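You operate a simulated robot arm through the tools that you are given. There is no shell and no other tool.

The job below is to be done with a simulated robot arm. You get a single attempt, and the scene is never put back.

JOB
Pump the small blue coupler up to 2.0 bar on the test box.
Fine: press SET ZERO once before pumping; seat it, grip TIGHT, test vent CLOSED, and leave it so. Set down upright: what you pick out.

It is judged by the outcome, as a careful person would: the job done as asked, and still so three seconds after it is handed in. It fails if anything else is knocked over, pushed out of place, dropped, spilled or broken.

ROBOT AND FRAMES
A 6-joint arm with a two-finger parallel gripper, fixed in place. Base frame: the origin is at the foot of the arm, x ahead of it, y to its left, z up. Units: mm, rad, N and s.
Its first joint turns from -2.897 to 2.897 rad. Payload 3.91 kg.
Tool frame: the origin (TCP) lies between the finger pads and is the grasp point; the fingertips stand 30 mm ahead of it; z points along the fingers, y is the line along which they close. Largest opening 110 mm; finger width 20, thickness 10; the body of the gripper, 48 by 112 mm, starts 55 mm behind the TCP.
Orientation is told as [roll, pitch, yaw] about the base's x, y, z axes, in that order, counted from this pose: with the fingers straight down and closing along the base's y, the tool's x points along the base's -x, its y along +y and its z along -z.

CONTROLS
- The arm moves only by the tool step_arm. Its argument "series" is a list of rows, each a list of 2 entries, a list of its own where there are three numbers: the shift along the base's x, y, z in units of 100 mm (1.0 is 100 mm), then the turn, a rotation vector about the base's x, y, z in units of 90 degrees (1.0 is 90 degrees). In form: [[[tx, ty, tz], [ax, ay, az]], ...]. A call has 1 to 20 rows; each row is the pose to reach, as a shift and turn from the pose commanded when the call began. "gripper" is the opening, from 0 (shut) to 1 (fully open), set as the call begins (left out, the last holds). A call with a number of a shift or a turn outside -1 to 1 is refused whole. Each row takes 0.2 s and may step no farther than 50 mm and 0.15 rad from the row before; otherwise, or with a gripper value out of range, the whole call is refused. Where a pose cannot be reached the arm comes as near as it can. A force on the tool above 80 N (or 10 N above the force at the start of the call, whichever is more), or a blocked arm, ends the call early, and 0.2 s more pass. The fingers move at their own pace (about 108 mm/s each) and stop on an object; they squeeze with about 38 N. The grip force told is the motor's: it shows also when the fingers shut on nothing. Time passes only in rows, and 0.2 s behind the last, so rows that repeat a pose let the fingers close. It gives the time, the measured TCP pose, the force on the tool (base axes), the opening and the grip force at its end, in the units of the frame above (readings bear some noise), with the torque about the TCP (base axes, N m) and any sound that the robot's microphone picked up, and new pictures: "show" is both (left out), scene, wrist or none.
- Cameras (640 x 400 px; columns grow to the right, rows downward): "scene" is fixed at [398.2, 498.4, 1626.9]; the picture's right is [-0.77, -0.64, 0.00], its down [-0.43, 0.51, -0.74] and it looks along [0.48, -0.57, -0.67] (base axes); focal length 338 px, centre (320, 200). "wrist" rides on the gripper at [72, 17, -103] in the tool frame; the picture's right is [-0.23, 0.97, 0.00], its down [-0.76, -0.18, -0.62] and it looks along [-0.61, -0.14, 0.78] (tool axes); focal length 222 px, centre (320, 200). There is no depth. A picture from a camera that has moved, and an enlarged one, comes with that camera's place and axes in the base frame and with its lens.
- zoom(camera, box): a new picture of the part [left, top, right, bottom] of that camera's present view, enlarged. It takes no simulated time.
- sign_off(): hands the job in; it is judged then, once.

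Nothing tells you positions but the pictures and the camera data. Unless the task says otherwise, let go and move clear before handing in.

The tools are called by a JSON object that holds its "api" and its "payload". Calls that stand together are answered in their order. step_arm: Moves the arm, as the interface text tells. Its arguments: {"type":"object","properties":{"series":{"type":"array"},"gripper":{"type":"number"},"show":{"type":"string","enum":["both","scene","wrist","none"]}},"required":["series"]} The other tools are called the same way: zoom (camera, box) takes an enlarged picture of a part of a camera's view; sign_off () hands the job in.

At the start:

```text
time: 0.0
position: [688.0, -131.8, 1173.8]
orientation: [0.0, 0.001, 0.001]
wrist_force: [-1.1, 0.0, -0.3]
ft_torque: [0.0, -0.01, -0.02]
gripper_width: 109.8
grip_force: 0.1
```

scene: 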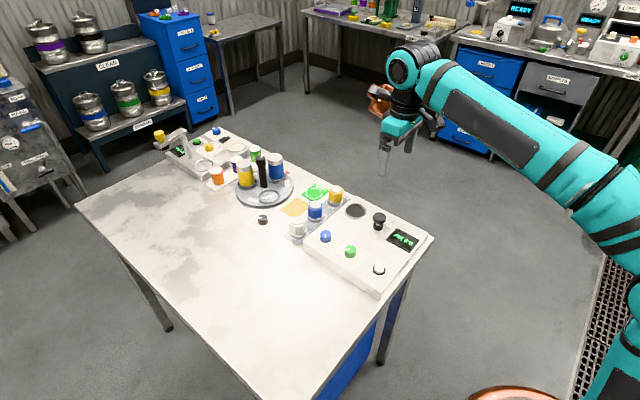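
wrist: 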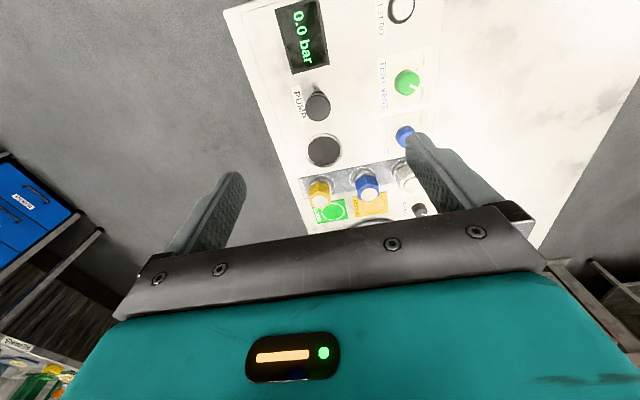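

I see a test box with a 0.0 bar display, a PUMP knob, a round socket, a green TEST VENT knob, a blue knob and a white button. Beside it is a small rack with yellow, blue and white couplers. I'll zoom in to read the labels before moving.

{"api": "zoom", "payload": {"camera": "scene", "box": [270, 170, 450, 300]}}

{"api": "zoom", "payload": {"camera": "scene", "box": [140, 110, 350, 240]}}

{"api": "zoom", "payload": {"camera": "wrist", "box": [230, 0, 450, 140]}}

{"api": "zoom", "payload": {"camera": "wrist", "box": [280, 110, 460, 230]}}

```text
3.08 times, centred on (360, 235) of scene
camera zoom: at [398.2, 498.4, 1626.9], right [-0.77, -0.64, 0.0], down [-0.43, 0.51, -0.74], along [0.48, -0.57, -0.67], focal length 1039 px, centre (197, 92)
```

zoom: 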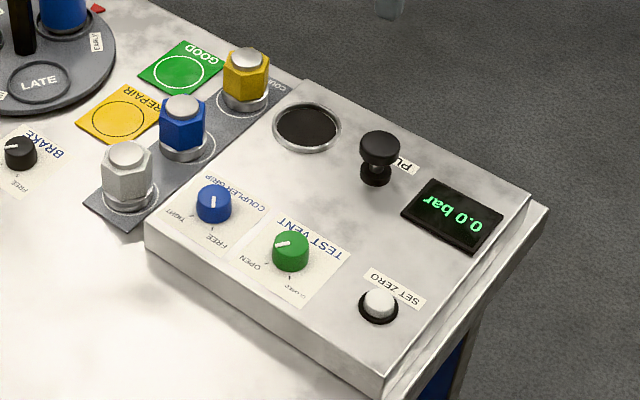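

```text
3.05 times, centred on (245, 175) of scene
camera zoom: at [398.2, 498.4, 1626.9], right [-0.77, -0.64, 0.0], down [-0.43, 0.51, -0.74], along [0.48, -0.57, -0.67], focal length 1029 px, centre (549, 276)
```

zoom: 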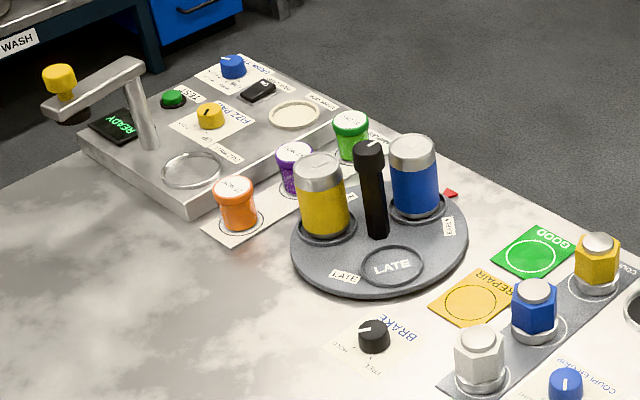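

```text
2.86 times, centred on (340, 70) of wrist
camera zoom: at [616.1, -115.5, 1279.7], right [0.23, 0.97, 0.0], down [0.76, -0.18, 0.62], along [0.61, -0.14, -0.78], focal length 635 px, centre (263, 571)
```

zoom: 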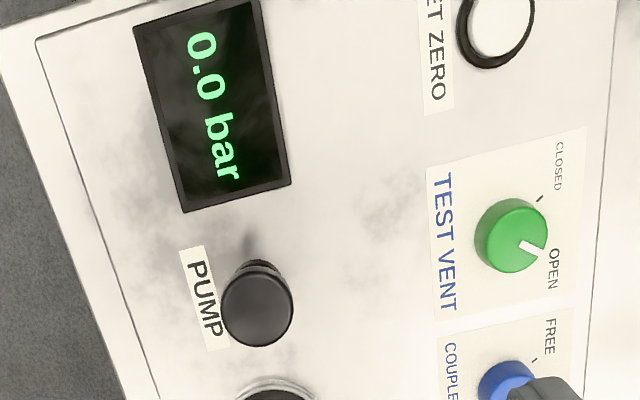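

```text
3.33 times, centred on (370, 170) of wrist
camera zoom: at [616.1, -115.5, 1279.7], right [0.23, 0.97, 0.0], down [0.76, -0.18, 0.62], along [0.61, -0.14, -0.78], focal length 740 px, centre (153, 300)
```

zoom: 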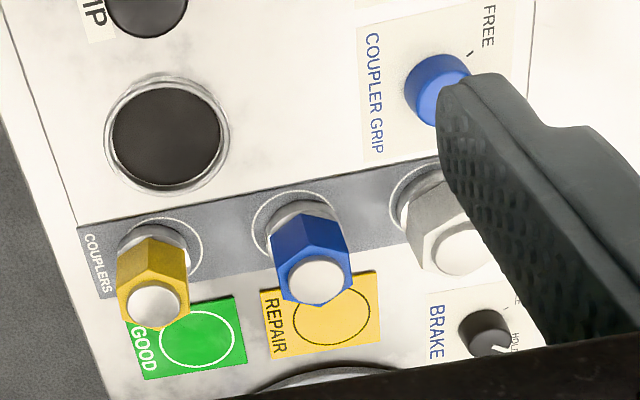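

The panel top is at z≈900 and the socket is near (801,-150). The blue coupler is near (900,-78) with its top at about z 925. I'll move lower and back for a closer look at the panel and the knob pointers.

{"api": "step_arm", "payload": {"series": [[[-0.2, 0.25, -0.25], [0, 0, 0]], [[-0.4, 0.5, -0.5], [0, 0, 0]], [[-0.6, 0.75, -0.75], [0, 0, 0]], [[-0.8, 0.9, -0.9], [0, 0, 0]], [[-0.8, 0.9, -0.9], [0, 0, 0]]], "show": "both"}}

```text
time: 1.2
position: [608.6, -40.6, 1085.5]
orientation: [-0.001, 0.001, 0.0]
wrist_force: [-0.5, -0.7, 0.5]
ft_torque: [0.0, 0.01, -0.01]
gripper_width: 110.0
grip_force: 0.0
camera wrist: at [535.7, -25.0, 1190.0], right [0.23, 0.97, 0.0], down [0.76, -0.18, 0.62], along [0.61, -0.14, -0.78], focal length 222 px, centre (320, 200)
```

scene: 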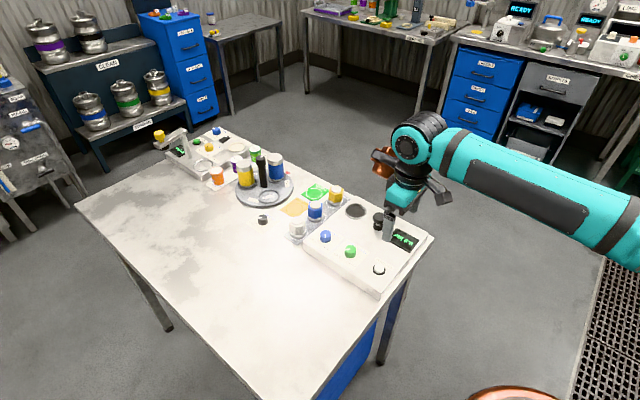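
wrist: 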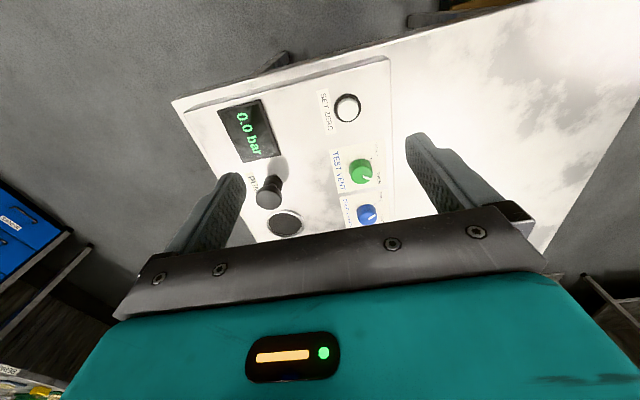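

{"api": "zoom", "payload": {"camera": "wrist", "box": [300, 130, 420, 235]}}

{"api": "zoom", "payload": {"camera": "wrist", "box": [200, 70, 380, 245]}}

{"api": "zoom", "payload": {"camera": "scene", "box": [310, 220, 390, 270]}}

{"api": "zoom", "payload": {"camera": "scene", "box": [280, 180, 380, 250]}}

```text
3.81 times, centred on (360, 182) of wrist
camera zoom: at [535.7, -25.0, 1190.0], right [0.23, 0.97, 0.0], down [0.76, -0.18, 0.62], along [0.61, -0.14, -0.78], focal length 846 px, centre (168, 267)
```

zoom: 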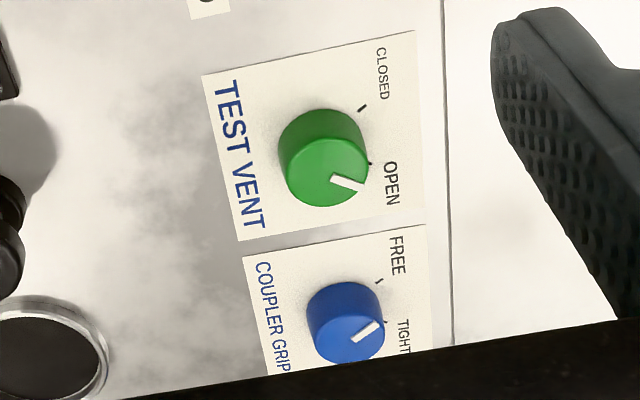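

```text
2.29 times, centred on (290, 158) of wrist
camera zoom: at [535.7, -25.0, 1190.0], right [0.23, 0.97, 0.0], down [0.76, -0.18, 0.62], along [0.61, -0.14, -0.78], focal length 508 px, centre (389, 297)
```

zoom: 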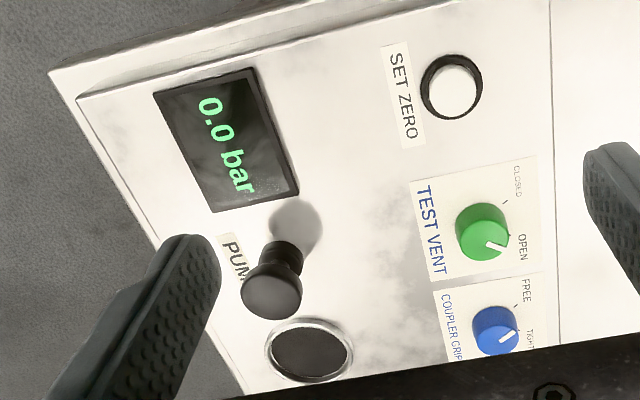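

```text
8.00 times, centred on (350, 245) of scene
camera zoom: at [398.2, 498.4, 1626.9], right [-0.77, -0.64, 0.0], down [-0.43, 0.51, -0.74], along [0.48, -0.57, -0.67], focal length 2702 px, centre (80, -160)
```

zoom: 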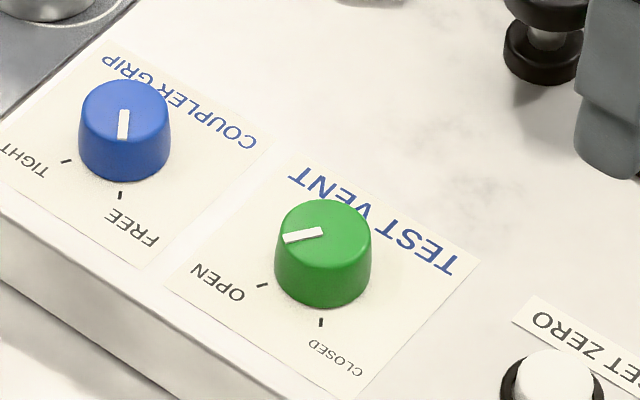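

```text
5.71 times, centred on (330, 215) of scene
camera zoom: at [398.2, 498.4, 1626.9], right [-0.77, -0.64, 0.0], down [-0.43, 0.51, -0.74], along [0.48, -0.57, -0.67], focal length 1930 px, centre (263, 114)
```

zoom: 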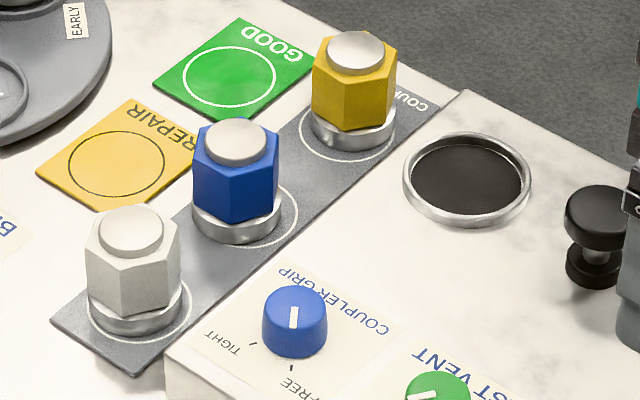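

All three couplers look the same size, and only one on the rack is blue. The grip knob points to FREE and the vent knob points to OPEN. Next I'll go above the blue coupler, near (900,-78), to check how its hex sits before grasping.

{"api": "step_arm", "payload": {"series": [[[0.4, -0.1, 0], [0, 0, 0]], [[0.8, -0.2, 0], [0, 0, 0]], [[1.0, -0.35, 0], [0, 0, 0]]], "show": "none"}}

{"api": "step_arm", "payload": {"series": [[[0.4, 0, 0], [0, 0, 0]], [[0.8, 0, 0], [0, 0, 0]], [[1.0, 0, 0], [0, 0, 0]]], "show": "none"}}

{"api": "step_arm", "payload": {"series": [[[0.4, 0, -0.2], [0, 0, 0]], [[0.8, 0, -0.4], [0, 0, 0]], [[0.9, 0, -0.5], [0, 0, 0]], [[0.9, 0, -0.5], [0, 0, 0]]], "show": "both"}}

```text
time: 2.0
position: [708.2, -78.6, 1085.2]
orientation: [0.0, 0.0, -0.001]
wrist_force: [-0.4, -0.5, 0.6]
ft_torque: [0.01, -0.02, 0.03]
gripper_width: 110.1
grip_force: 0.0
```

```text
time: 2.8
position: [808.4, -75.1, 1085.4]
orientation: [0.0, 0.0, 0.0]
wrist_force: [0.6, -0.2, 1.6]
ft_torque: [0.02, -0.04, -0.03]
gripper_width: 109.8
grip_force: 0.0
```

```text
time: 3.8
position: [897.6, -75.6, 1035.0]
orientation: [0.001, 0.002, 0.001]
wrist_force: [0.0, -0.1, 0.2]
ft_torque: [0.01, 0.0, -0.01]
gripper_width: 110.3
grip_force: 0.2
camera wrist: at [826.1, -59.1, 1140.7], right [0.23, 0.97, 0.0], down [0.76, -0.18, 0.62], along [0.61, -0.14, -0.78], focal length 222 px, centre (320, 200)
```

scene: 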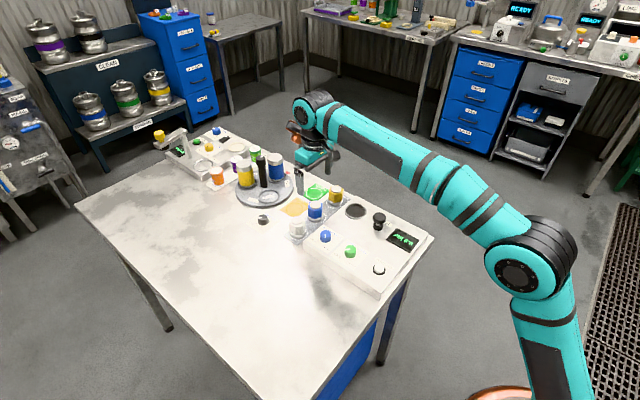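
wrist: 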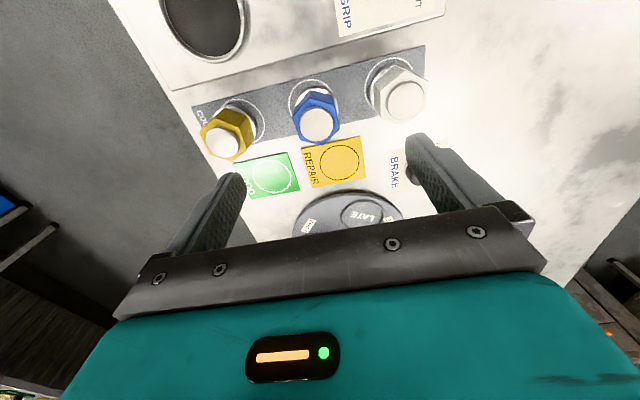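

{"api": "zoom", "payload": {"camera": "wrist", "box": [270, 70, 370, 150]}}

{"api": "zoom", "payload": {"camera": "wrist", "box": [180, 50, 440, 200]}}

{"api": "zoom", "payload": {"camera": "scene", "box": [295, 190, 345, 230]}}

```text
5.00 times, centred on (320, 110) of wrist
camera zoom: at [826.1, -59.1, 1140.7], right [0.23, 0.97, 0.0], down [0.76, -0.18, 0.62], along [0.61, -0.14, -0.78], focal length 1111 px, centre (320, 650)
```

zoom: 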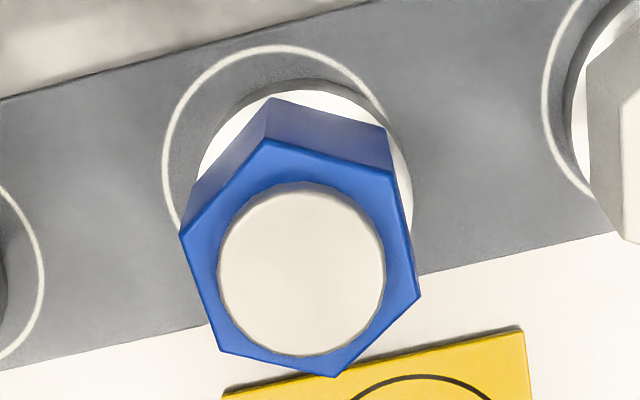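

```text
2.46 times, centred on (310, 125) of wrist
camera zoom: at [826.1, -59.1, 1140.7], right [0.23, 0.97, 0.0], down [0.76, -0.18, 0.62], along [0.61, -0.14, -0.78], focal length 547 px, centre (345, 385)
```

zoom: 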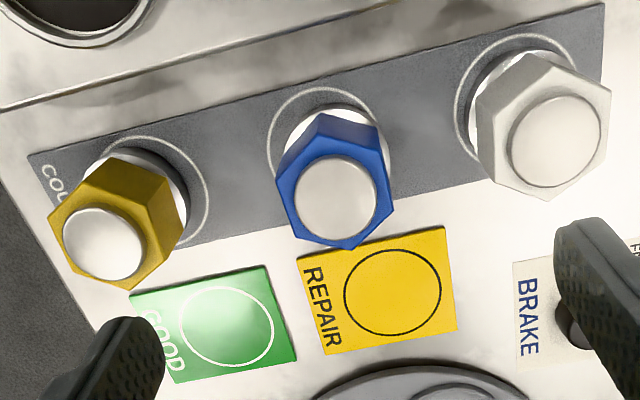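

```text
10.00 times, centred on (320, 210) of scene
camera zoom: at [398.2, 498.4, 1626.9], right [-0.77, -0.64, 0.0], down [-0.43, 0.51, -0.74], along [0.48, -0.57, -0.67], focal length 3378 px, centre (320, 100)
```

zoom: 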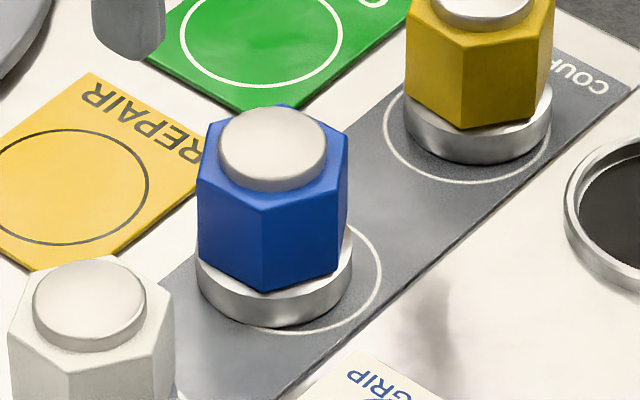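

The blue hex is centred near (903,-80), with its body between z≈880 and 915. Its flats face ±y, turned about +3°. I'll line up above it with the fingers part open, then check before descending.

{"api": "step_arm", "payload": {"series": [[[0.03, -0.02, -0.2], [0, 0, 0.015]], [[0.05, -0.03, -0.4], [0, 0, 0.03]], [[0.05, -0.03, -0.55], [0, 0, 0.03]], [[0.05, -0.03, -0.55], [0, 0, 0.03]]], "gripper": 0.68, "show": "both"}}

```text
time: 4.8
position: [902.5, -81.2, 979.9]
orientation: [-0.001, 0.001, 0.047]
wrist_force: [0.2, 0.3, -0.4]
ft_torque: [-0.01, -0.01, 0.0]
gripper_width: 74.7
grip_force: 0.1
camera wrist: at [830.6, -67.5, 1084.5], right [0.18, 0.98, 0.0], down [0.77, -0.14, 0.62], along [0.61, -0.11, -0.78], focal length 222 px, centre (320, 200)
```

scene: 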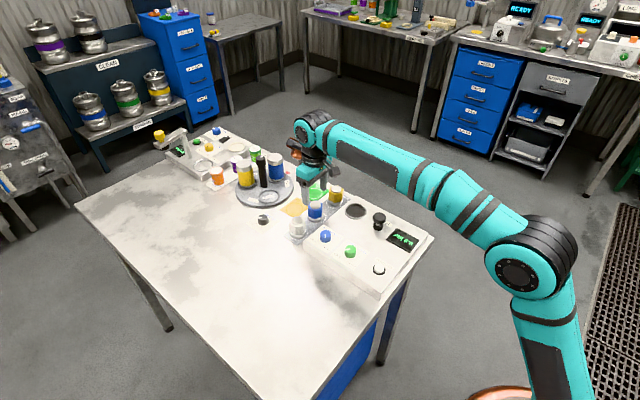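
wrist: 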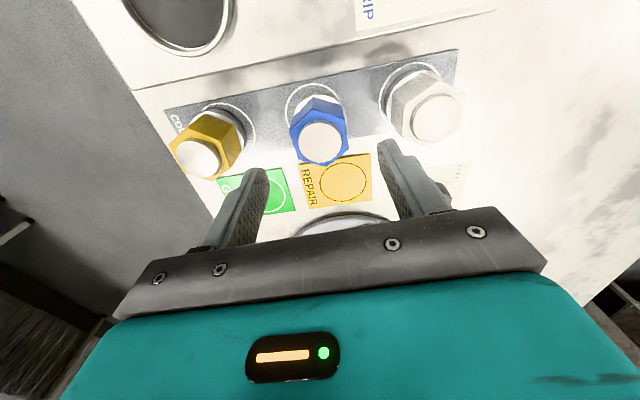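

The fingers straddle the hex cleanly. I'll descend partway and check the clearance.

{"api": "step_arm", "payload": {"series": [[[0, 0, -0.15], [0, 0, 0]], [[0, 0, -0.3], [0, 0, 0]], [[0, 0, -0.4], [0, 0, 0]], [[0, 0, -0.4], [0, 0, 0]]], "show": "both"}}

{"api": "zoom", "payload": {"camera": "wrist", "box": [220, 80, 440, 220]}}

{"api": "zoom", "payload": {"camera": "scene", "box": [280, 170, 360, 230]}}

```text
time: 5.8
position: [903.1, -78.6, 939.9]
orientation: [0.001, 0.0, 0.049]
wrist_force: [0.2, -1.0, -0.2]
ft_torque: [0.0, 0.02, -0.01]
gripper_width: 74.9
grip_force: 0.0
camera wrist: at [830.4, -66.4, 1045.0], right [0.18, 0.98, 0.0], down [0.77, -0.14, 0.62], along [0.61, -0.11, -0.78], focal length 222 px, centre (320, 200)
```

scene: 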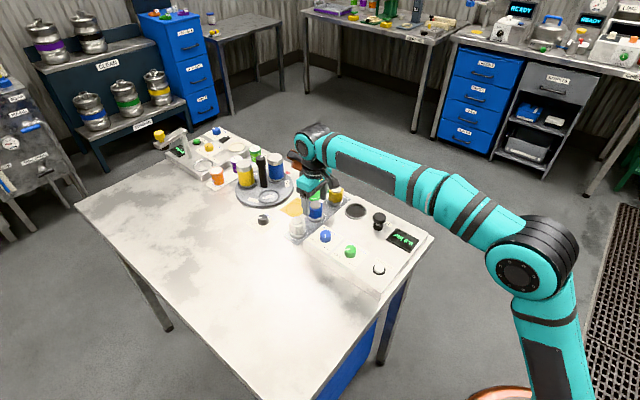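
wrist: 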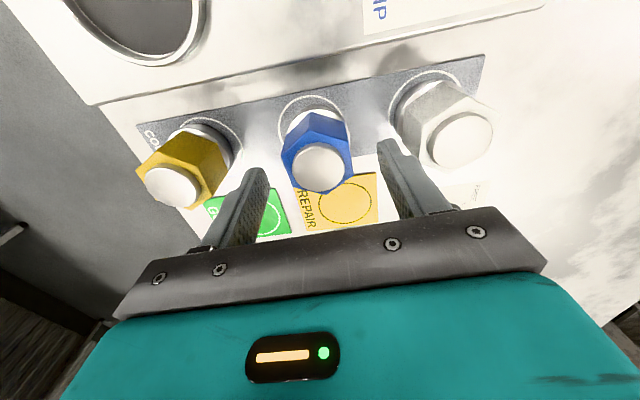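

```text
2.86 times, centred on (330, 150) of wrist
camera zoom: at [830.4, -66.4, 1045.0], right [0.18, 0.98, 0.0], down [0.77, -0.14, 0.62], along [0.61, -0.11, -0.78], focal length 635 px, centre (291, 343)
```

zoom: 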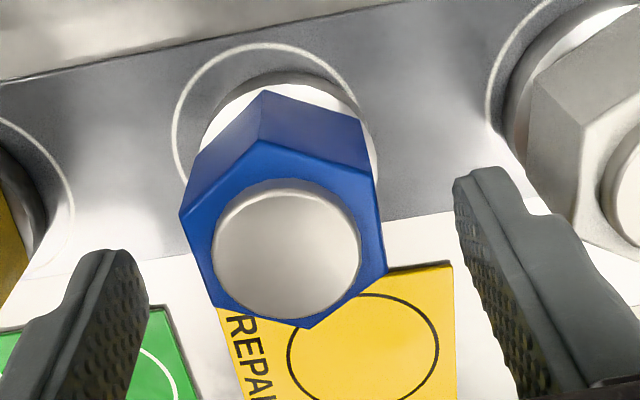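

```text
6.67 times, centred on (320, 200) of scene
camera zoom: at [398.2, 498.4, 1626.9], right [-0.77, -0.64, 0.0], down [-0.43, 0.51, -0.74], along [0.48, -0.57, -0.67], focal length 2252 px, centre (320, 200)
```

zoom: 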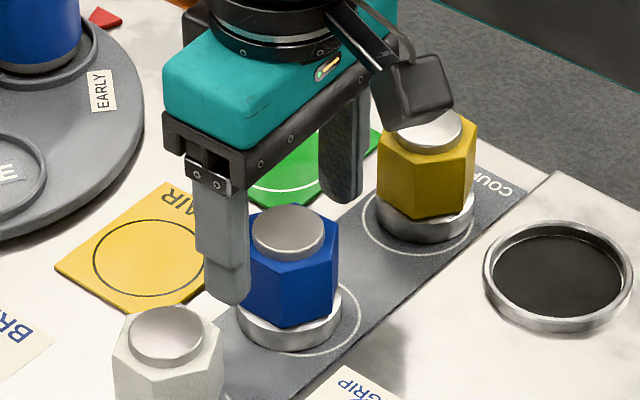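

The alignment is good, with the coupler centred at about (901,-79.6). I'll descend the last 23 mm and close on the hex flats.

{"api": "step_arm", "payload": {"series": [[[-0.01, 0, -0.12], [0, 0, 0]], [[-0.015, 0, -0.23], [0, 0, 0]], [[-0.015, 0, -0.23], [0, 0, 0]]], "show": "both"}}

{"api": "zoom", "payload": {"camera": "scene", "box": [280, 170, 360, 230]}}

```text
time: 6.6
position: [900.9, -79.4, 916.9]
orientation: [0.0, 0.0, 0.048]
wrist_force: [0.0, 0.5, 0.4]
ft_torque: [-0.01, 0.02, 0.02]
gripper_width: 74.8
grip_force: 0.1
camera wrist: at [828.6, -66.3, 1022.3], right [0.18, 0.98, 0.0], down [0.77, -0.14, 0.62], along [0.61, -0.11, -0.78], focal length 222 px, centre (320, 200)
```

scene: 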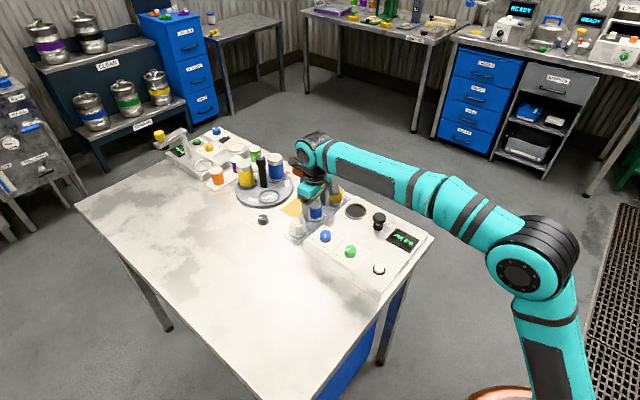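
wrist: 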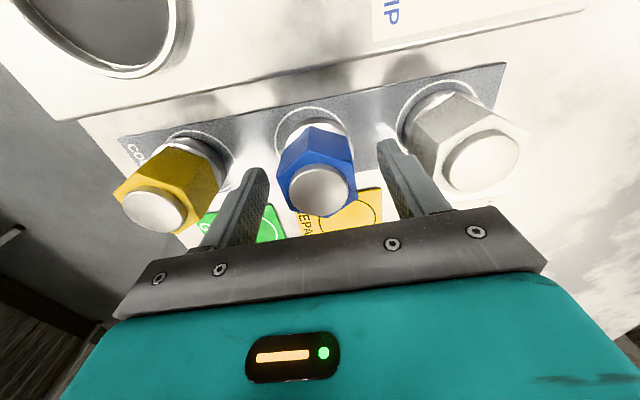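

```text
6.67 times, centred on (320, 200) of scene
camera zoom: at [398.2, 498.4, 1626.9], right [-0.77, -0.64, 0.0], down [-0.43, 0.51, -0.74], along [0.48, -0.57, -0.67], focal length 2252 px, centre (320, 200)
```

zoom: 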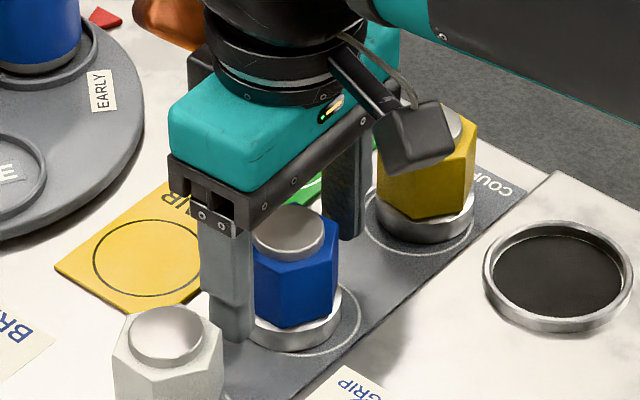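

The cap is centred between the fingers, so I'll close on it now.

{"api": "step_arm", "payload": {"series": [[[0, 0, 0], [0, 0, 0]], [[0, 0, 0], [0, 0, 0]], [[0, 0, 0], [0, 0, 0]], [[0, 0, 0], [0, 0, 0]]], "gripper": 0.25, "show": "wrist"}}

```text
time: 7.6
position: [901.5, -79.3, 916.9]
orientation: [0.0, 0.0, 0.047]
wrist_force: [0.2, -0.2, 0.6]
ft_torque: [0.03, 0.06, 0.02]
gripper_width: 43.7
grip_force: 37.9
camera wrist: at [828.7, -66.3, 1022.4], right [0.18, 0.98, 0.0], down [0.77, -0.14, 0.62], along [0.61, -0.11, -0.78], focal length 222 px, centre (320, 200)
```

wrist: 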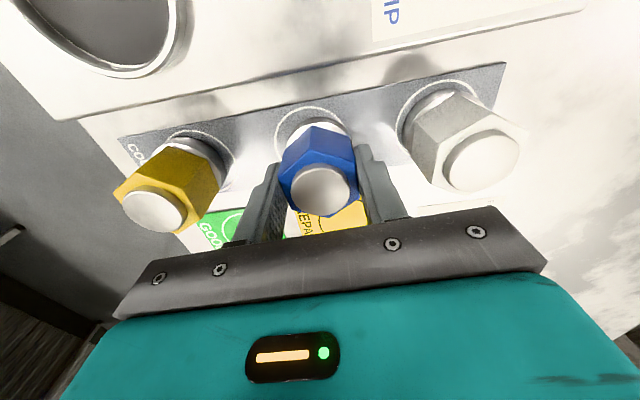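

The fingers closed at 43.7 mm, which matches the hex flats, and the grip force is 38 N. I'll lift straight up.

{"api": "step_arm", "payload": {"series": [[[0, 0, 0.1], [0, 0, 0]], [[0, 0, 0.3], [0, 0, 0]], [[0, 0, 0.6], [0, 0, 0]], [[0, 0, 0.8], [0, 0, 0]], [[0, 0, 0.8], [0, 0, 0]]], "show": "both"}}

{"api": "zoom", "payload": {"camera": "scene", "box": [270, 160, 400, 250]}}

```text
time: 8.8
position: [900.4, -79.3, 996.1]
orientation: [-0.001, -0.001, 0.046]
wrist_force: [-0.6, 0.0, 0.1]
ft_torque: [-0.01, 0.04, 0.01]
gripper_width: 27.5
grip_force: 0.0
camera wrist: at [828.0, -66.3, 1102.0], right [0.18, 0.98, 0.0], down [0.77, -0.14, 0.62], along [0.61, -0.11, -0.78], focal length 222 px, centre (320, 200)
```

scene: 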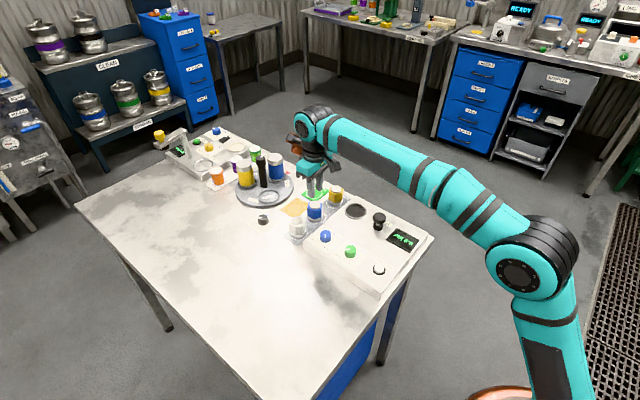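
wrist: 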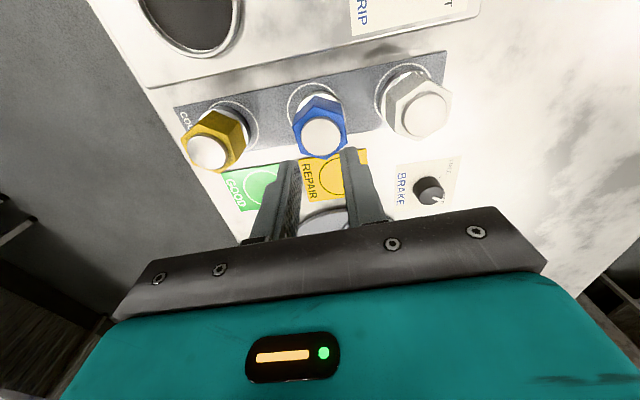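

```text
4.44 times, centred on (335, 205) of scene
camera zoom: at [398.2, 498.4, 1626.9], right [-0.77, -0.64, 0.0], down [-0.43, 0.51, -0.74], along [0.48, -0.57, -0.67], focal length 1501 px, centre (253, 178)
```

zoom: 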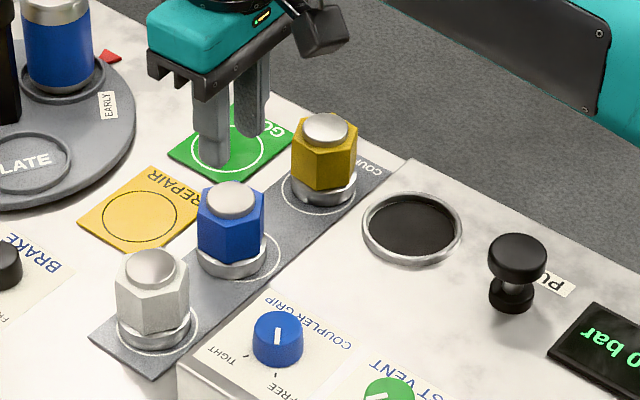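

The fingers slipped off and the coupler stayed upright on the rack. I'll check whether it moved before trying again lower and slower.

{"api": "zoom", "payload": {"camera": "scene", "box": [295, 190, 345, 230]}}

{"api": "zoom", "payload": {"camera": "wrist", "box": [240, 60, 420, 180]}}

```text
10.00 times, centred on (320, 210) of scene
camera zoom: at [398.2, 498.4, 1626.9], right [-0.77, -0.64, 0.0], down [-0.43, 0.51, -0.74], along [0.48, -0.57, -0.67], focal length 3378 px, centre (320, 100)
```

zoom: 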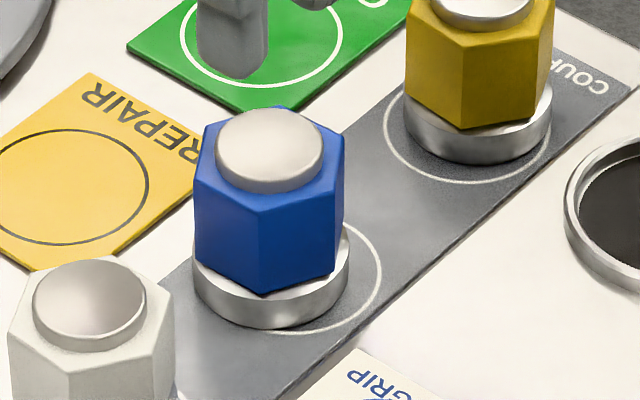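

```text
3.33 times, centred on (330, 120) of wrist
camera zoom: at [828.0, -66.3, 1102.0], right [0.18, 0.98, 0.0], down [0.77, -0.14, 0.62], along [0.61, -0.11, -0.78], focal length 740 px, centre (287, 467)
```

zoom: 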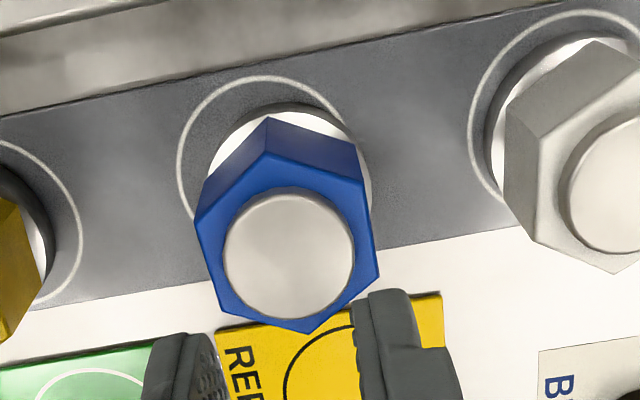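

The coupler moved only about 1 mm and is still upright. I'll regrip about 5 mm lower so more of the pad bears on the hex, then lift slowly and watch the force.

{"api": "step_arm", "payload": {"series": [[[0.01, 0.005, 0], [0, 0, 0]], [[0.01, 0.005, 0], [0, 0, 0]], [[0.01, 0.005, -0.3], [0, 0, 0]], [[0.01, 0.005, -0.6], [0, 0, 0]], [[0.01, 0.005, -0.75], [0, 0, 0]], [[0.01, 0.005, -0.845], [0, 0, 0]], [[0.01, 0.005, -0.845], [0, 0, 0]]], "gripper": 0.68, "show": "both"}}

{"api": "zoom", "payload": {"camera": "scene", "box": [290, 180, 350, 225]}}

{"api": "zoom", "payload": {"camera": "wrist", "box": [240, 90, 400, 220]}}

```text
time: 10.4
position: [902.6, -80.0, 911.8]
orientation: [0.001, 0.001, 0.048]
wrist_force: [-0.4, 0.0, -0.2]
ft_torque: [-0.02, 0.0, 0.0]
gripper_width: 74.6
grip_force: 0.1
camera wrist: at [830.5, -66.9, 1017.1], right [0.18, 0.98, 0.0], down [0.77, -0.14, 0.62], along [0.61, -0.11, -0.78], focal length 222 px, centre (320, 200)
```

scene: 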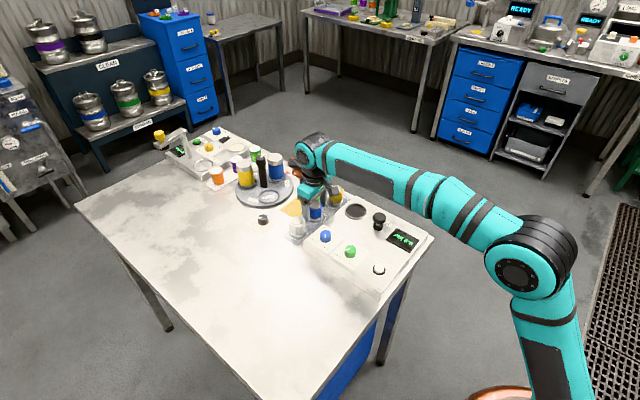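
wrist: 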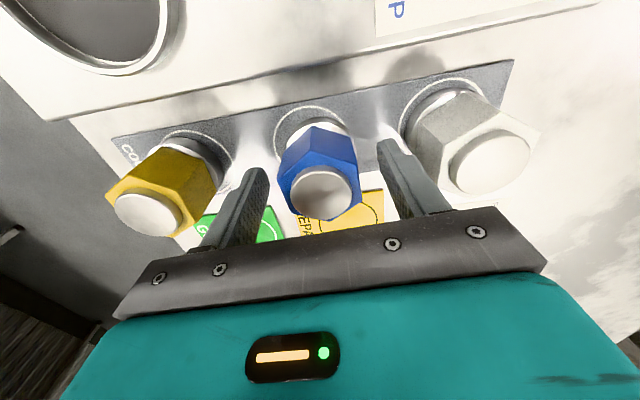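

```text
8.89 times, centred on (320, 202) of scene
camera zoom: at [398.2, 498.4, 1626.9], right [-0.77, -0.64, 0.0], down [-0.43, 0.51, -0.74], along [0.48, -0.57, -0.67], focal length 3002 px, centre (320, 178)
```

zoom: 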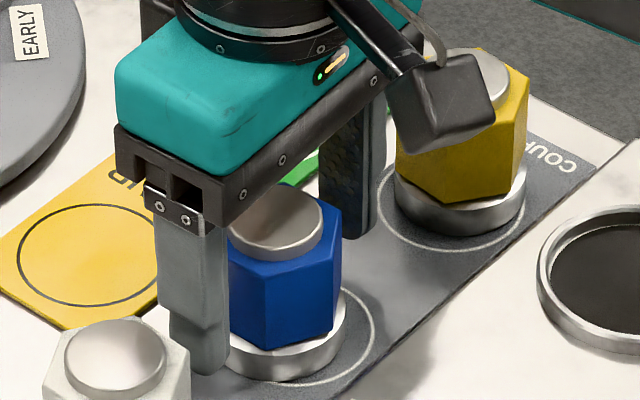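

```text
3.08 times, centred on (320, 155) of wrist
camera zoom: at [830.5, -66.9, 1017.1], right [0.18, 0.98, 0.0], down [0.77, -0.14, 0.62], along [0.61, -0.11, -0.78], focal length 684 px, centre (320, 338)
```

zoom: 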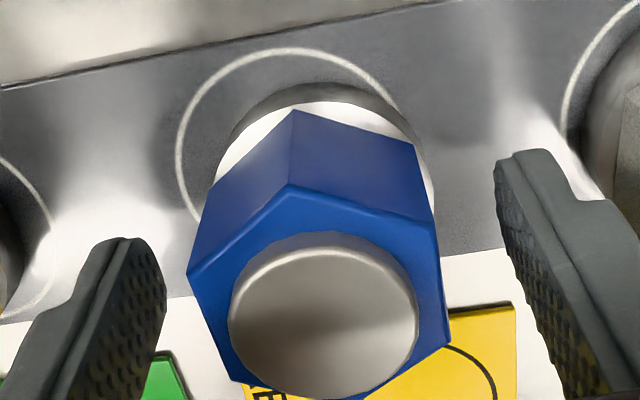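

Same straddle, but lower. I'll close and make a slow first lift of a few mm.

{"api": "step_arm", "payload": {"series": [[[0, 0, 0], [0, 0, 0]], [[0, 0, 0], [0, 0, 0]], [[0, 0, 0], [0, 0, 0]], [[0, 0, 0], [0, 0, 0]]], "gripper": 0.0, "show": "wrist"}}

{"api": "step_arm", "payload": {"series": [[[0, 0, 0.01], [0, 0, 0]], [[0, 0, 0.02], [0, 0, 0]], [[0, 0, 0.03], [0, 0, 0]]], "show": "both"}}

```text
time: 11.4
position: [903.5, -79.1, 912.2]
orientation: [0.0, 0.0, 0.047]
wrist_force: [-0.3, -0.3, 0.2]
ft_torque: [-0.05, 0.02, -0.01]
gripper_width: 43.7
grip_force: 38.0
camera wrist: at [830.6, -66.9, 1017.2], right [0.18, 0.98, 0.0], down [0.77, -0.14, 0.62], along [0.61, -0.11, -0.78], focal length 222 px, centre (320, 200)
```

wrist: 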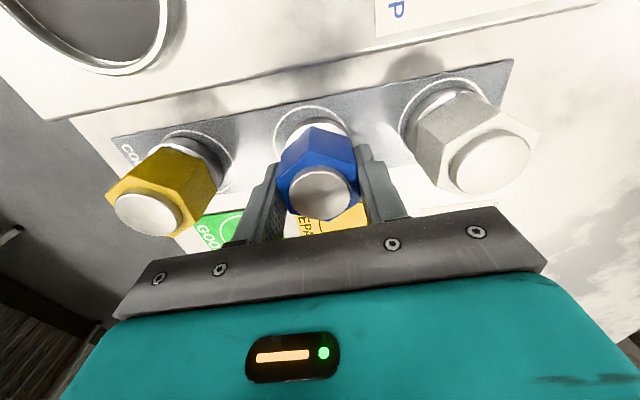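

```text
time: 12.2
position: [902.9, -79.7, 914.9]
orientation: [0.001, -0.002, 0.048]
wrist_force: [0.4, 0.6, -1.4]
ft_torque: [0.01, 0.02, 0.02]
gripper_width: 44.0
grip_force: 37.9
camera wrist: at [830.3, -66.7, 1020.1], right [0.18, 0.98, 0.0], down [0.77, -0.14, 0.62], along [0.61, -0.11, -0.78], focal length 222 px, centre (320, 200)
```

scene: 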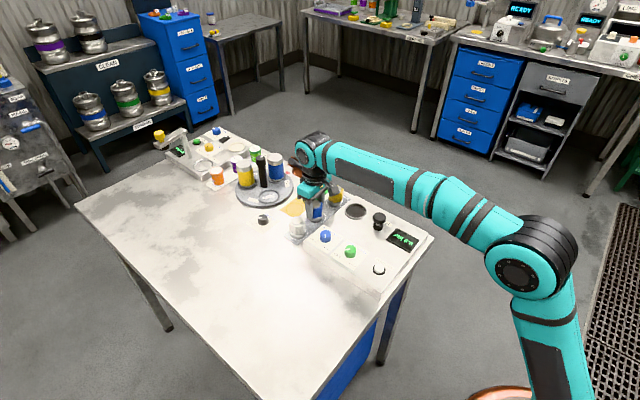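
wrist: 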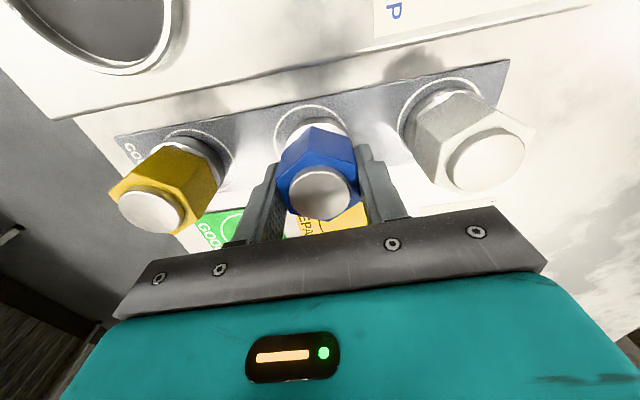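

The coupler is now rising with the gripper and the load reads about 1.4 N. I'll keep lifting slowly.

{"api": "step_arm", "payload": {"series": [[[0, 0, 0.03], [0, 0, 0]], [[0, 0, 0.06], [0, 0, 0]], [[0, 0, 0.09], [0, 0, 0]], [[0, 0, 0.12], [0, 0, 0]], [[0, 0, 0.15], [0, 0, 0]], [[0, 0, 0.15], [0, 0, 0]]], "show": "both"}}

{"api": "zoom", "payload": {"camera": "scene", "box": [290, 180, 350, 225]}}

```text
time: 13.6
position: [903.3, -79.8, 929.3]
orientation: [-0.001, 0.0, 0.047]
wrist_force: [0.4, 0.7, -2.3]
ft_torque: [-0.01, -0.02, 0.02]
gripper_width: 43.7
grip_force: 37.8
camera wrist: at [830.0, -66.6, 1034.8], right [0.18, 0.98, 0.0], down [0.77, -0.14, 0.62], along [0.61, -0.11, -0.78], focal length 222 px, centre (320, 200)
```

scene: 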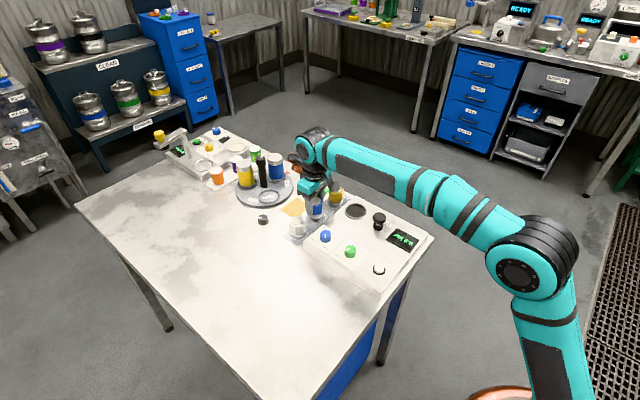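
wrist: 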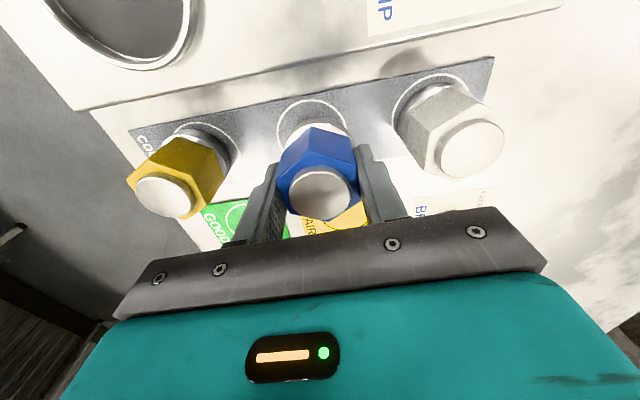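

```text
8.89 times, centred on (320, 202) of scene
camera zoom: at [398.2, 498.4, 1626.9], right [-0.77, -0.64, 0.0], down [-0.43, 0.51, -0.74], along [0.48, -0.57, -0.67], focal length 3002 px, centre (320, 178)
```

zoom: 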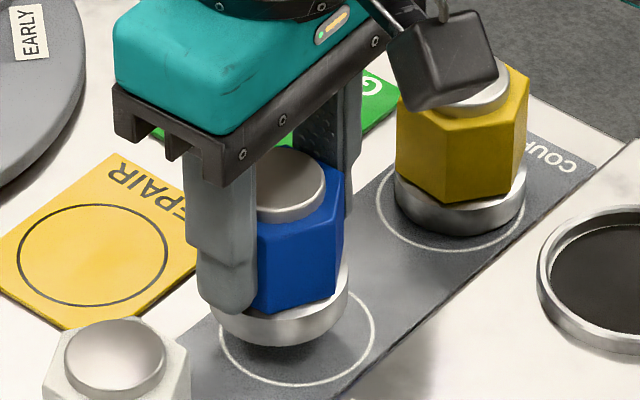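

The coupler is clear of the rack and held firmly at 43.7 mm. I'll raise it gently to about z 980 before moving sideways.

{"api": "step_arm", "payload": {"series": [[[0, 0, 0.03], [0, 0, 0]], [[0, 0, 0.08], [0, 0, 0]], [[0, 0, 0.14], [0, 0, 0]], [[0, 0, 0.2], [0, 0, 0]], [[0, 0, 0.26], [0, 0, 0]], [[0, 0, 0.32], [0, 0, 0]], [[0, 0, 0.38], [0, 0, 0]], [[0, 0, 0.44], [0, 0, 0]], [[0, 0, 0.48], [0, 0, 0]], [[0, 0, 0.5], [0, 0, 0]], [[0, 0, 0.5], [0, 0, 0]]], "show": "wrist"}}

```text
time: 16.0
position: [902.2, -79.9, 980.3]
orientation: [-0.001, -0.001, 0.046]
wrist_force: [-0.4, 0.4, -1.1]
ft_torque: [-0.01, 0.0, 0.02]
gripper_width: 43.8
grip_force: 38.3
camera wrist: at [829.7, -66.4, 1084.7], right [0.18, 0.98, 0.0], down [0.77, -0.14, 0.62], along [0.61, -0.11, -0.78], focal length 222 px, centre (320, 200)
```

wrist: 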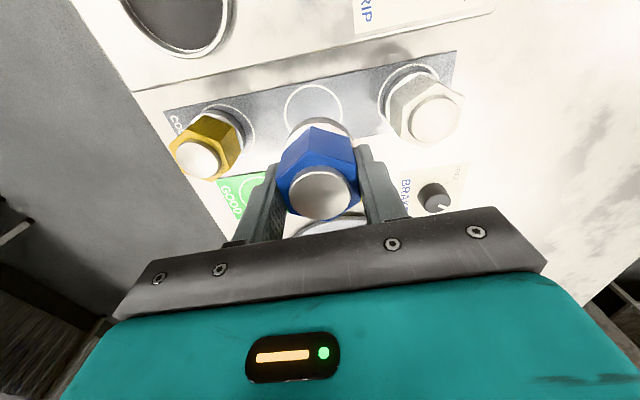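

The coupler is held securely with its rack spot empty below it. I'll move gently sideways to above the socket, near (801,-150).

{"api": "step_arm", "payload": {"series": [[[-0.03, -0.02, 0], [0, 0, 0]], [[-0.1, -0.07, 0], [0, 0, 0]], [[-0.2, -0.14, 0], [0, 0, 0]], [[-0.3, -0.21, 0], [0, 0, 0]], [[-0.4, -0.28, 0], [0, 0, 0]], [[-0.5, -0.355, 0], [0, 0, 0]], [[-0.6, -0.425, 0], [0, 0, 0]], [[-0.7, -0.5, 0], [0, 0, 0]], [[-0.8, -0.57, 0], [0, 0, 0]], [[-0.9, -0.64, 0], [0, 0, 0]], [[-0.97, -0.69, 0], [0, 0, 0]], [[-1.0, -0.71, 0], [0, 0, 0]], [[-1.0, -0.71, 0], [0, 0, 0]]], "show": "both"}}

{"api": "zoom", "payload": {"camera": "scene", "box": [310, 160, 410, 240]}}

{"api": "zoom", "payload": {"camera": "wrist", "box": [220, 60, 420, 220]}}

```text
time: 18.8
position: [802.7, -150.9, 980.2]
orientation: [0.001, 0.001, 0.047]
wrist_force: [-0.8, 1.3, -1.9]
ft_torque: [0.03, 0.0, 0.01]
gripper_width: 43.8
grip_force: 37.6
camera wrist: at [729.7, -137.4, 1085.2], right [0.18, 0.98, 0.0], down [0.77, -0.14, 0.62], along [0.61, -0.11, -0.78], focal length 222 px, centre (320, 200)
```

scene: 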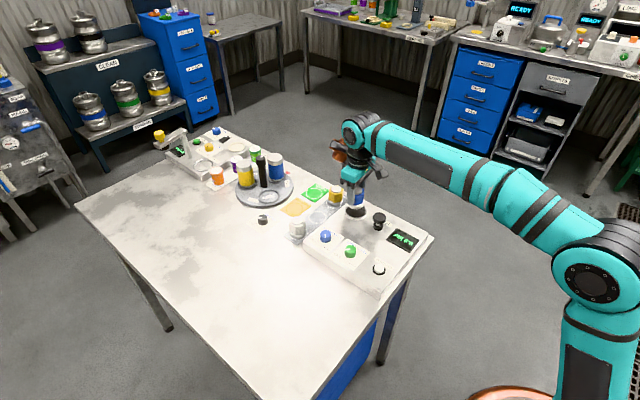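
wrist: 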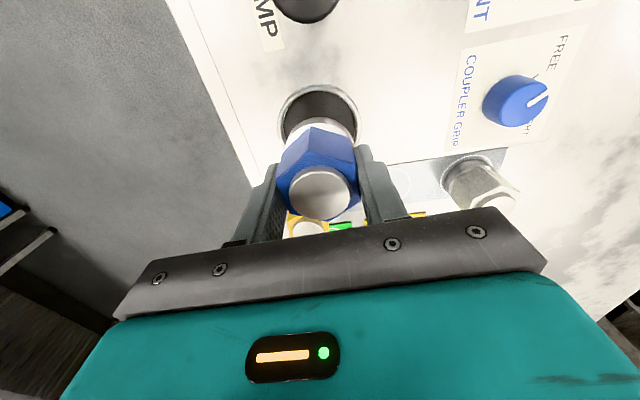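

```text
5.00 times, centred on (360, 200) of scene
camera zoom: at [398.2, 498.4, 1626.9], right [-0.77, -0.64, 0.0], down [-0.43, 0.51, -0.74], along [0.48, -0.57, -0.67], focal length 1689 px, centre (120, 200)
```

zoom: 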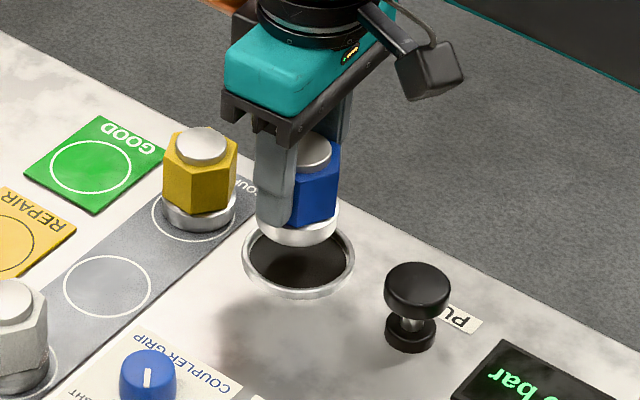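

```text
2.50 times, centred on (320, 140) of wrist
camera zoom: at [729.7, -137.4, 1085.2], right [0.18, 0.98, 0.0], down [0.77, -0.14, 0.62], along [0.61, -0.11, -0.78], focal length 555 px, centre (320, 350)
```

zoom: 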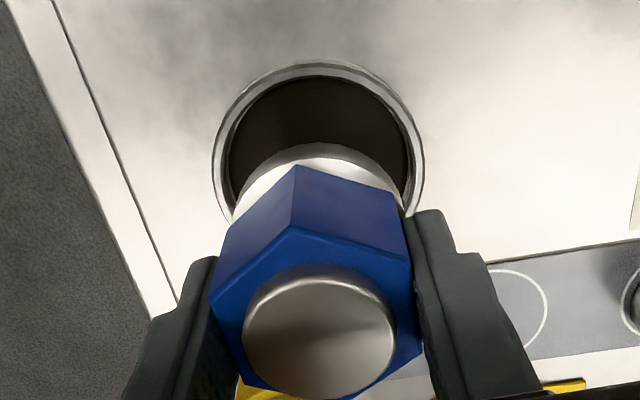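

The coupler is above the socket. The wrist view puts the socket centre about 4 mm further toward the base than the coupler. I'll correct by 3.5 mm and lower to just above the rim for a final check.

{"api": "step_arm", "payload": {"series": [[[-0.02, 0, 0], [0, 0, 0]], [[-0.035, 0, -0.03], [0, 0, 0]], [[-0.035, 0, -0.08], [0, 0, 0]], [[-0.035, 0, -0.13], [0, 0, 0]], [[-0.035, 0, -0.17], [0, 0, 0]], [[-0.035, 0, -0.19], [0, 0, 0]], [[-0.035, 0, -0.19], [0, 0, 0]]], "show": "both"}}

{"api": "zoom", "payload": {"camera": "scene", "box": [330, 180, 390, 225]}}

{"api": "zoom", "payload": {"camera": "wrist", "box": [240, 70, 400, 200]}}

```text
time: 20.4
position: [799.0, -150.2, 960.7]
orientation: [-0.001, 0.001, 0.047]
wrist_force: [0.0, -0.1, -1.7]
ft_torque: [-0.01, -0.05, 0.0]
gripper_width: 43.7
grip_force: 37.7
camera wrist: at [726.5, -137.4, 1066.1], right [0.18, 0.98, 0.0], down [0.77, -0.14, 0.62], along [0.61, -0.11, -0.78], focal length 222 px, centre (320, 200)
```

scene: 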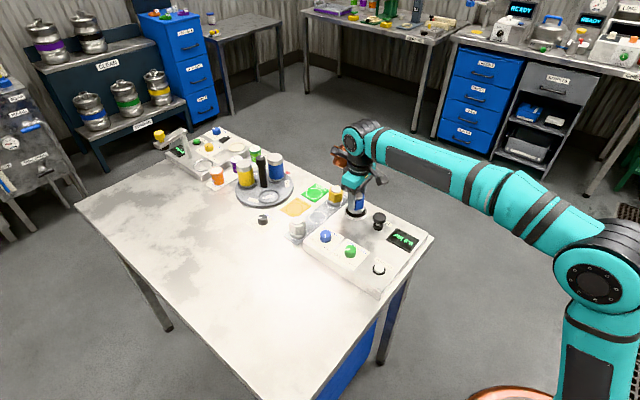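
wrist: 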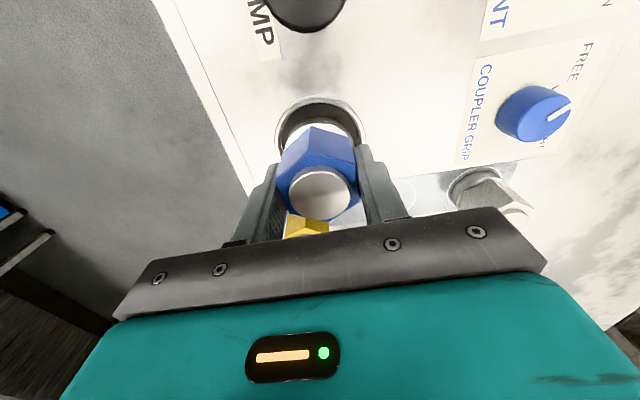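

```text
8.89 times, centred on (360, 202) of scene
camera zoom: at [398.2, 498.4, 1626.9], right [-0.77, -0.64, 0.0], down [-0.43, 0.51, -0.74], along [0.48, -0.57, -0.67], focal length 3002 px, centre (-36, 178)
```

zoom: 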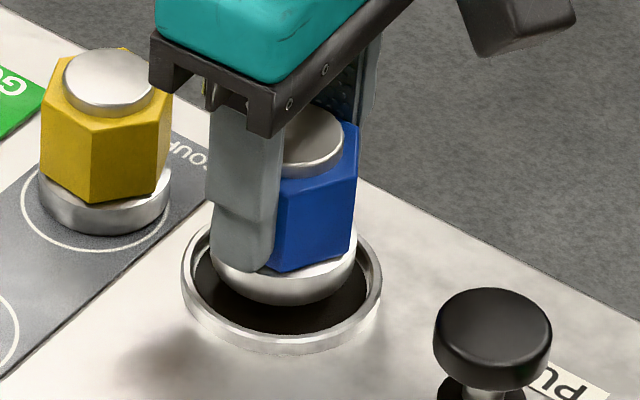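

```text
3.08 times, centred on (320, 135) of wrist
camera zoom: at [726.5, -137.4, 1066.1], right [0.18, 0.98, 0.0], down [0.77, -0.14, 0.62], along [0.61, -0.11, -0.78], focal length 684 px, centre (320, 400)
```

zoom: 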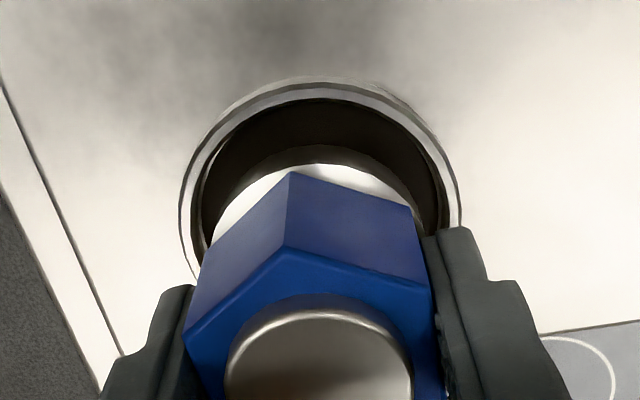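

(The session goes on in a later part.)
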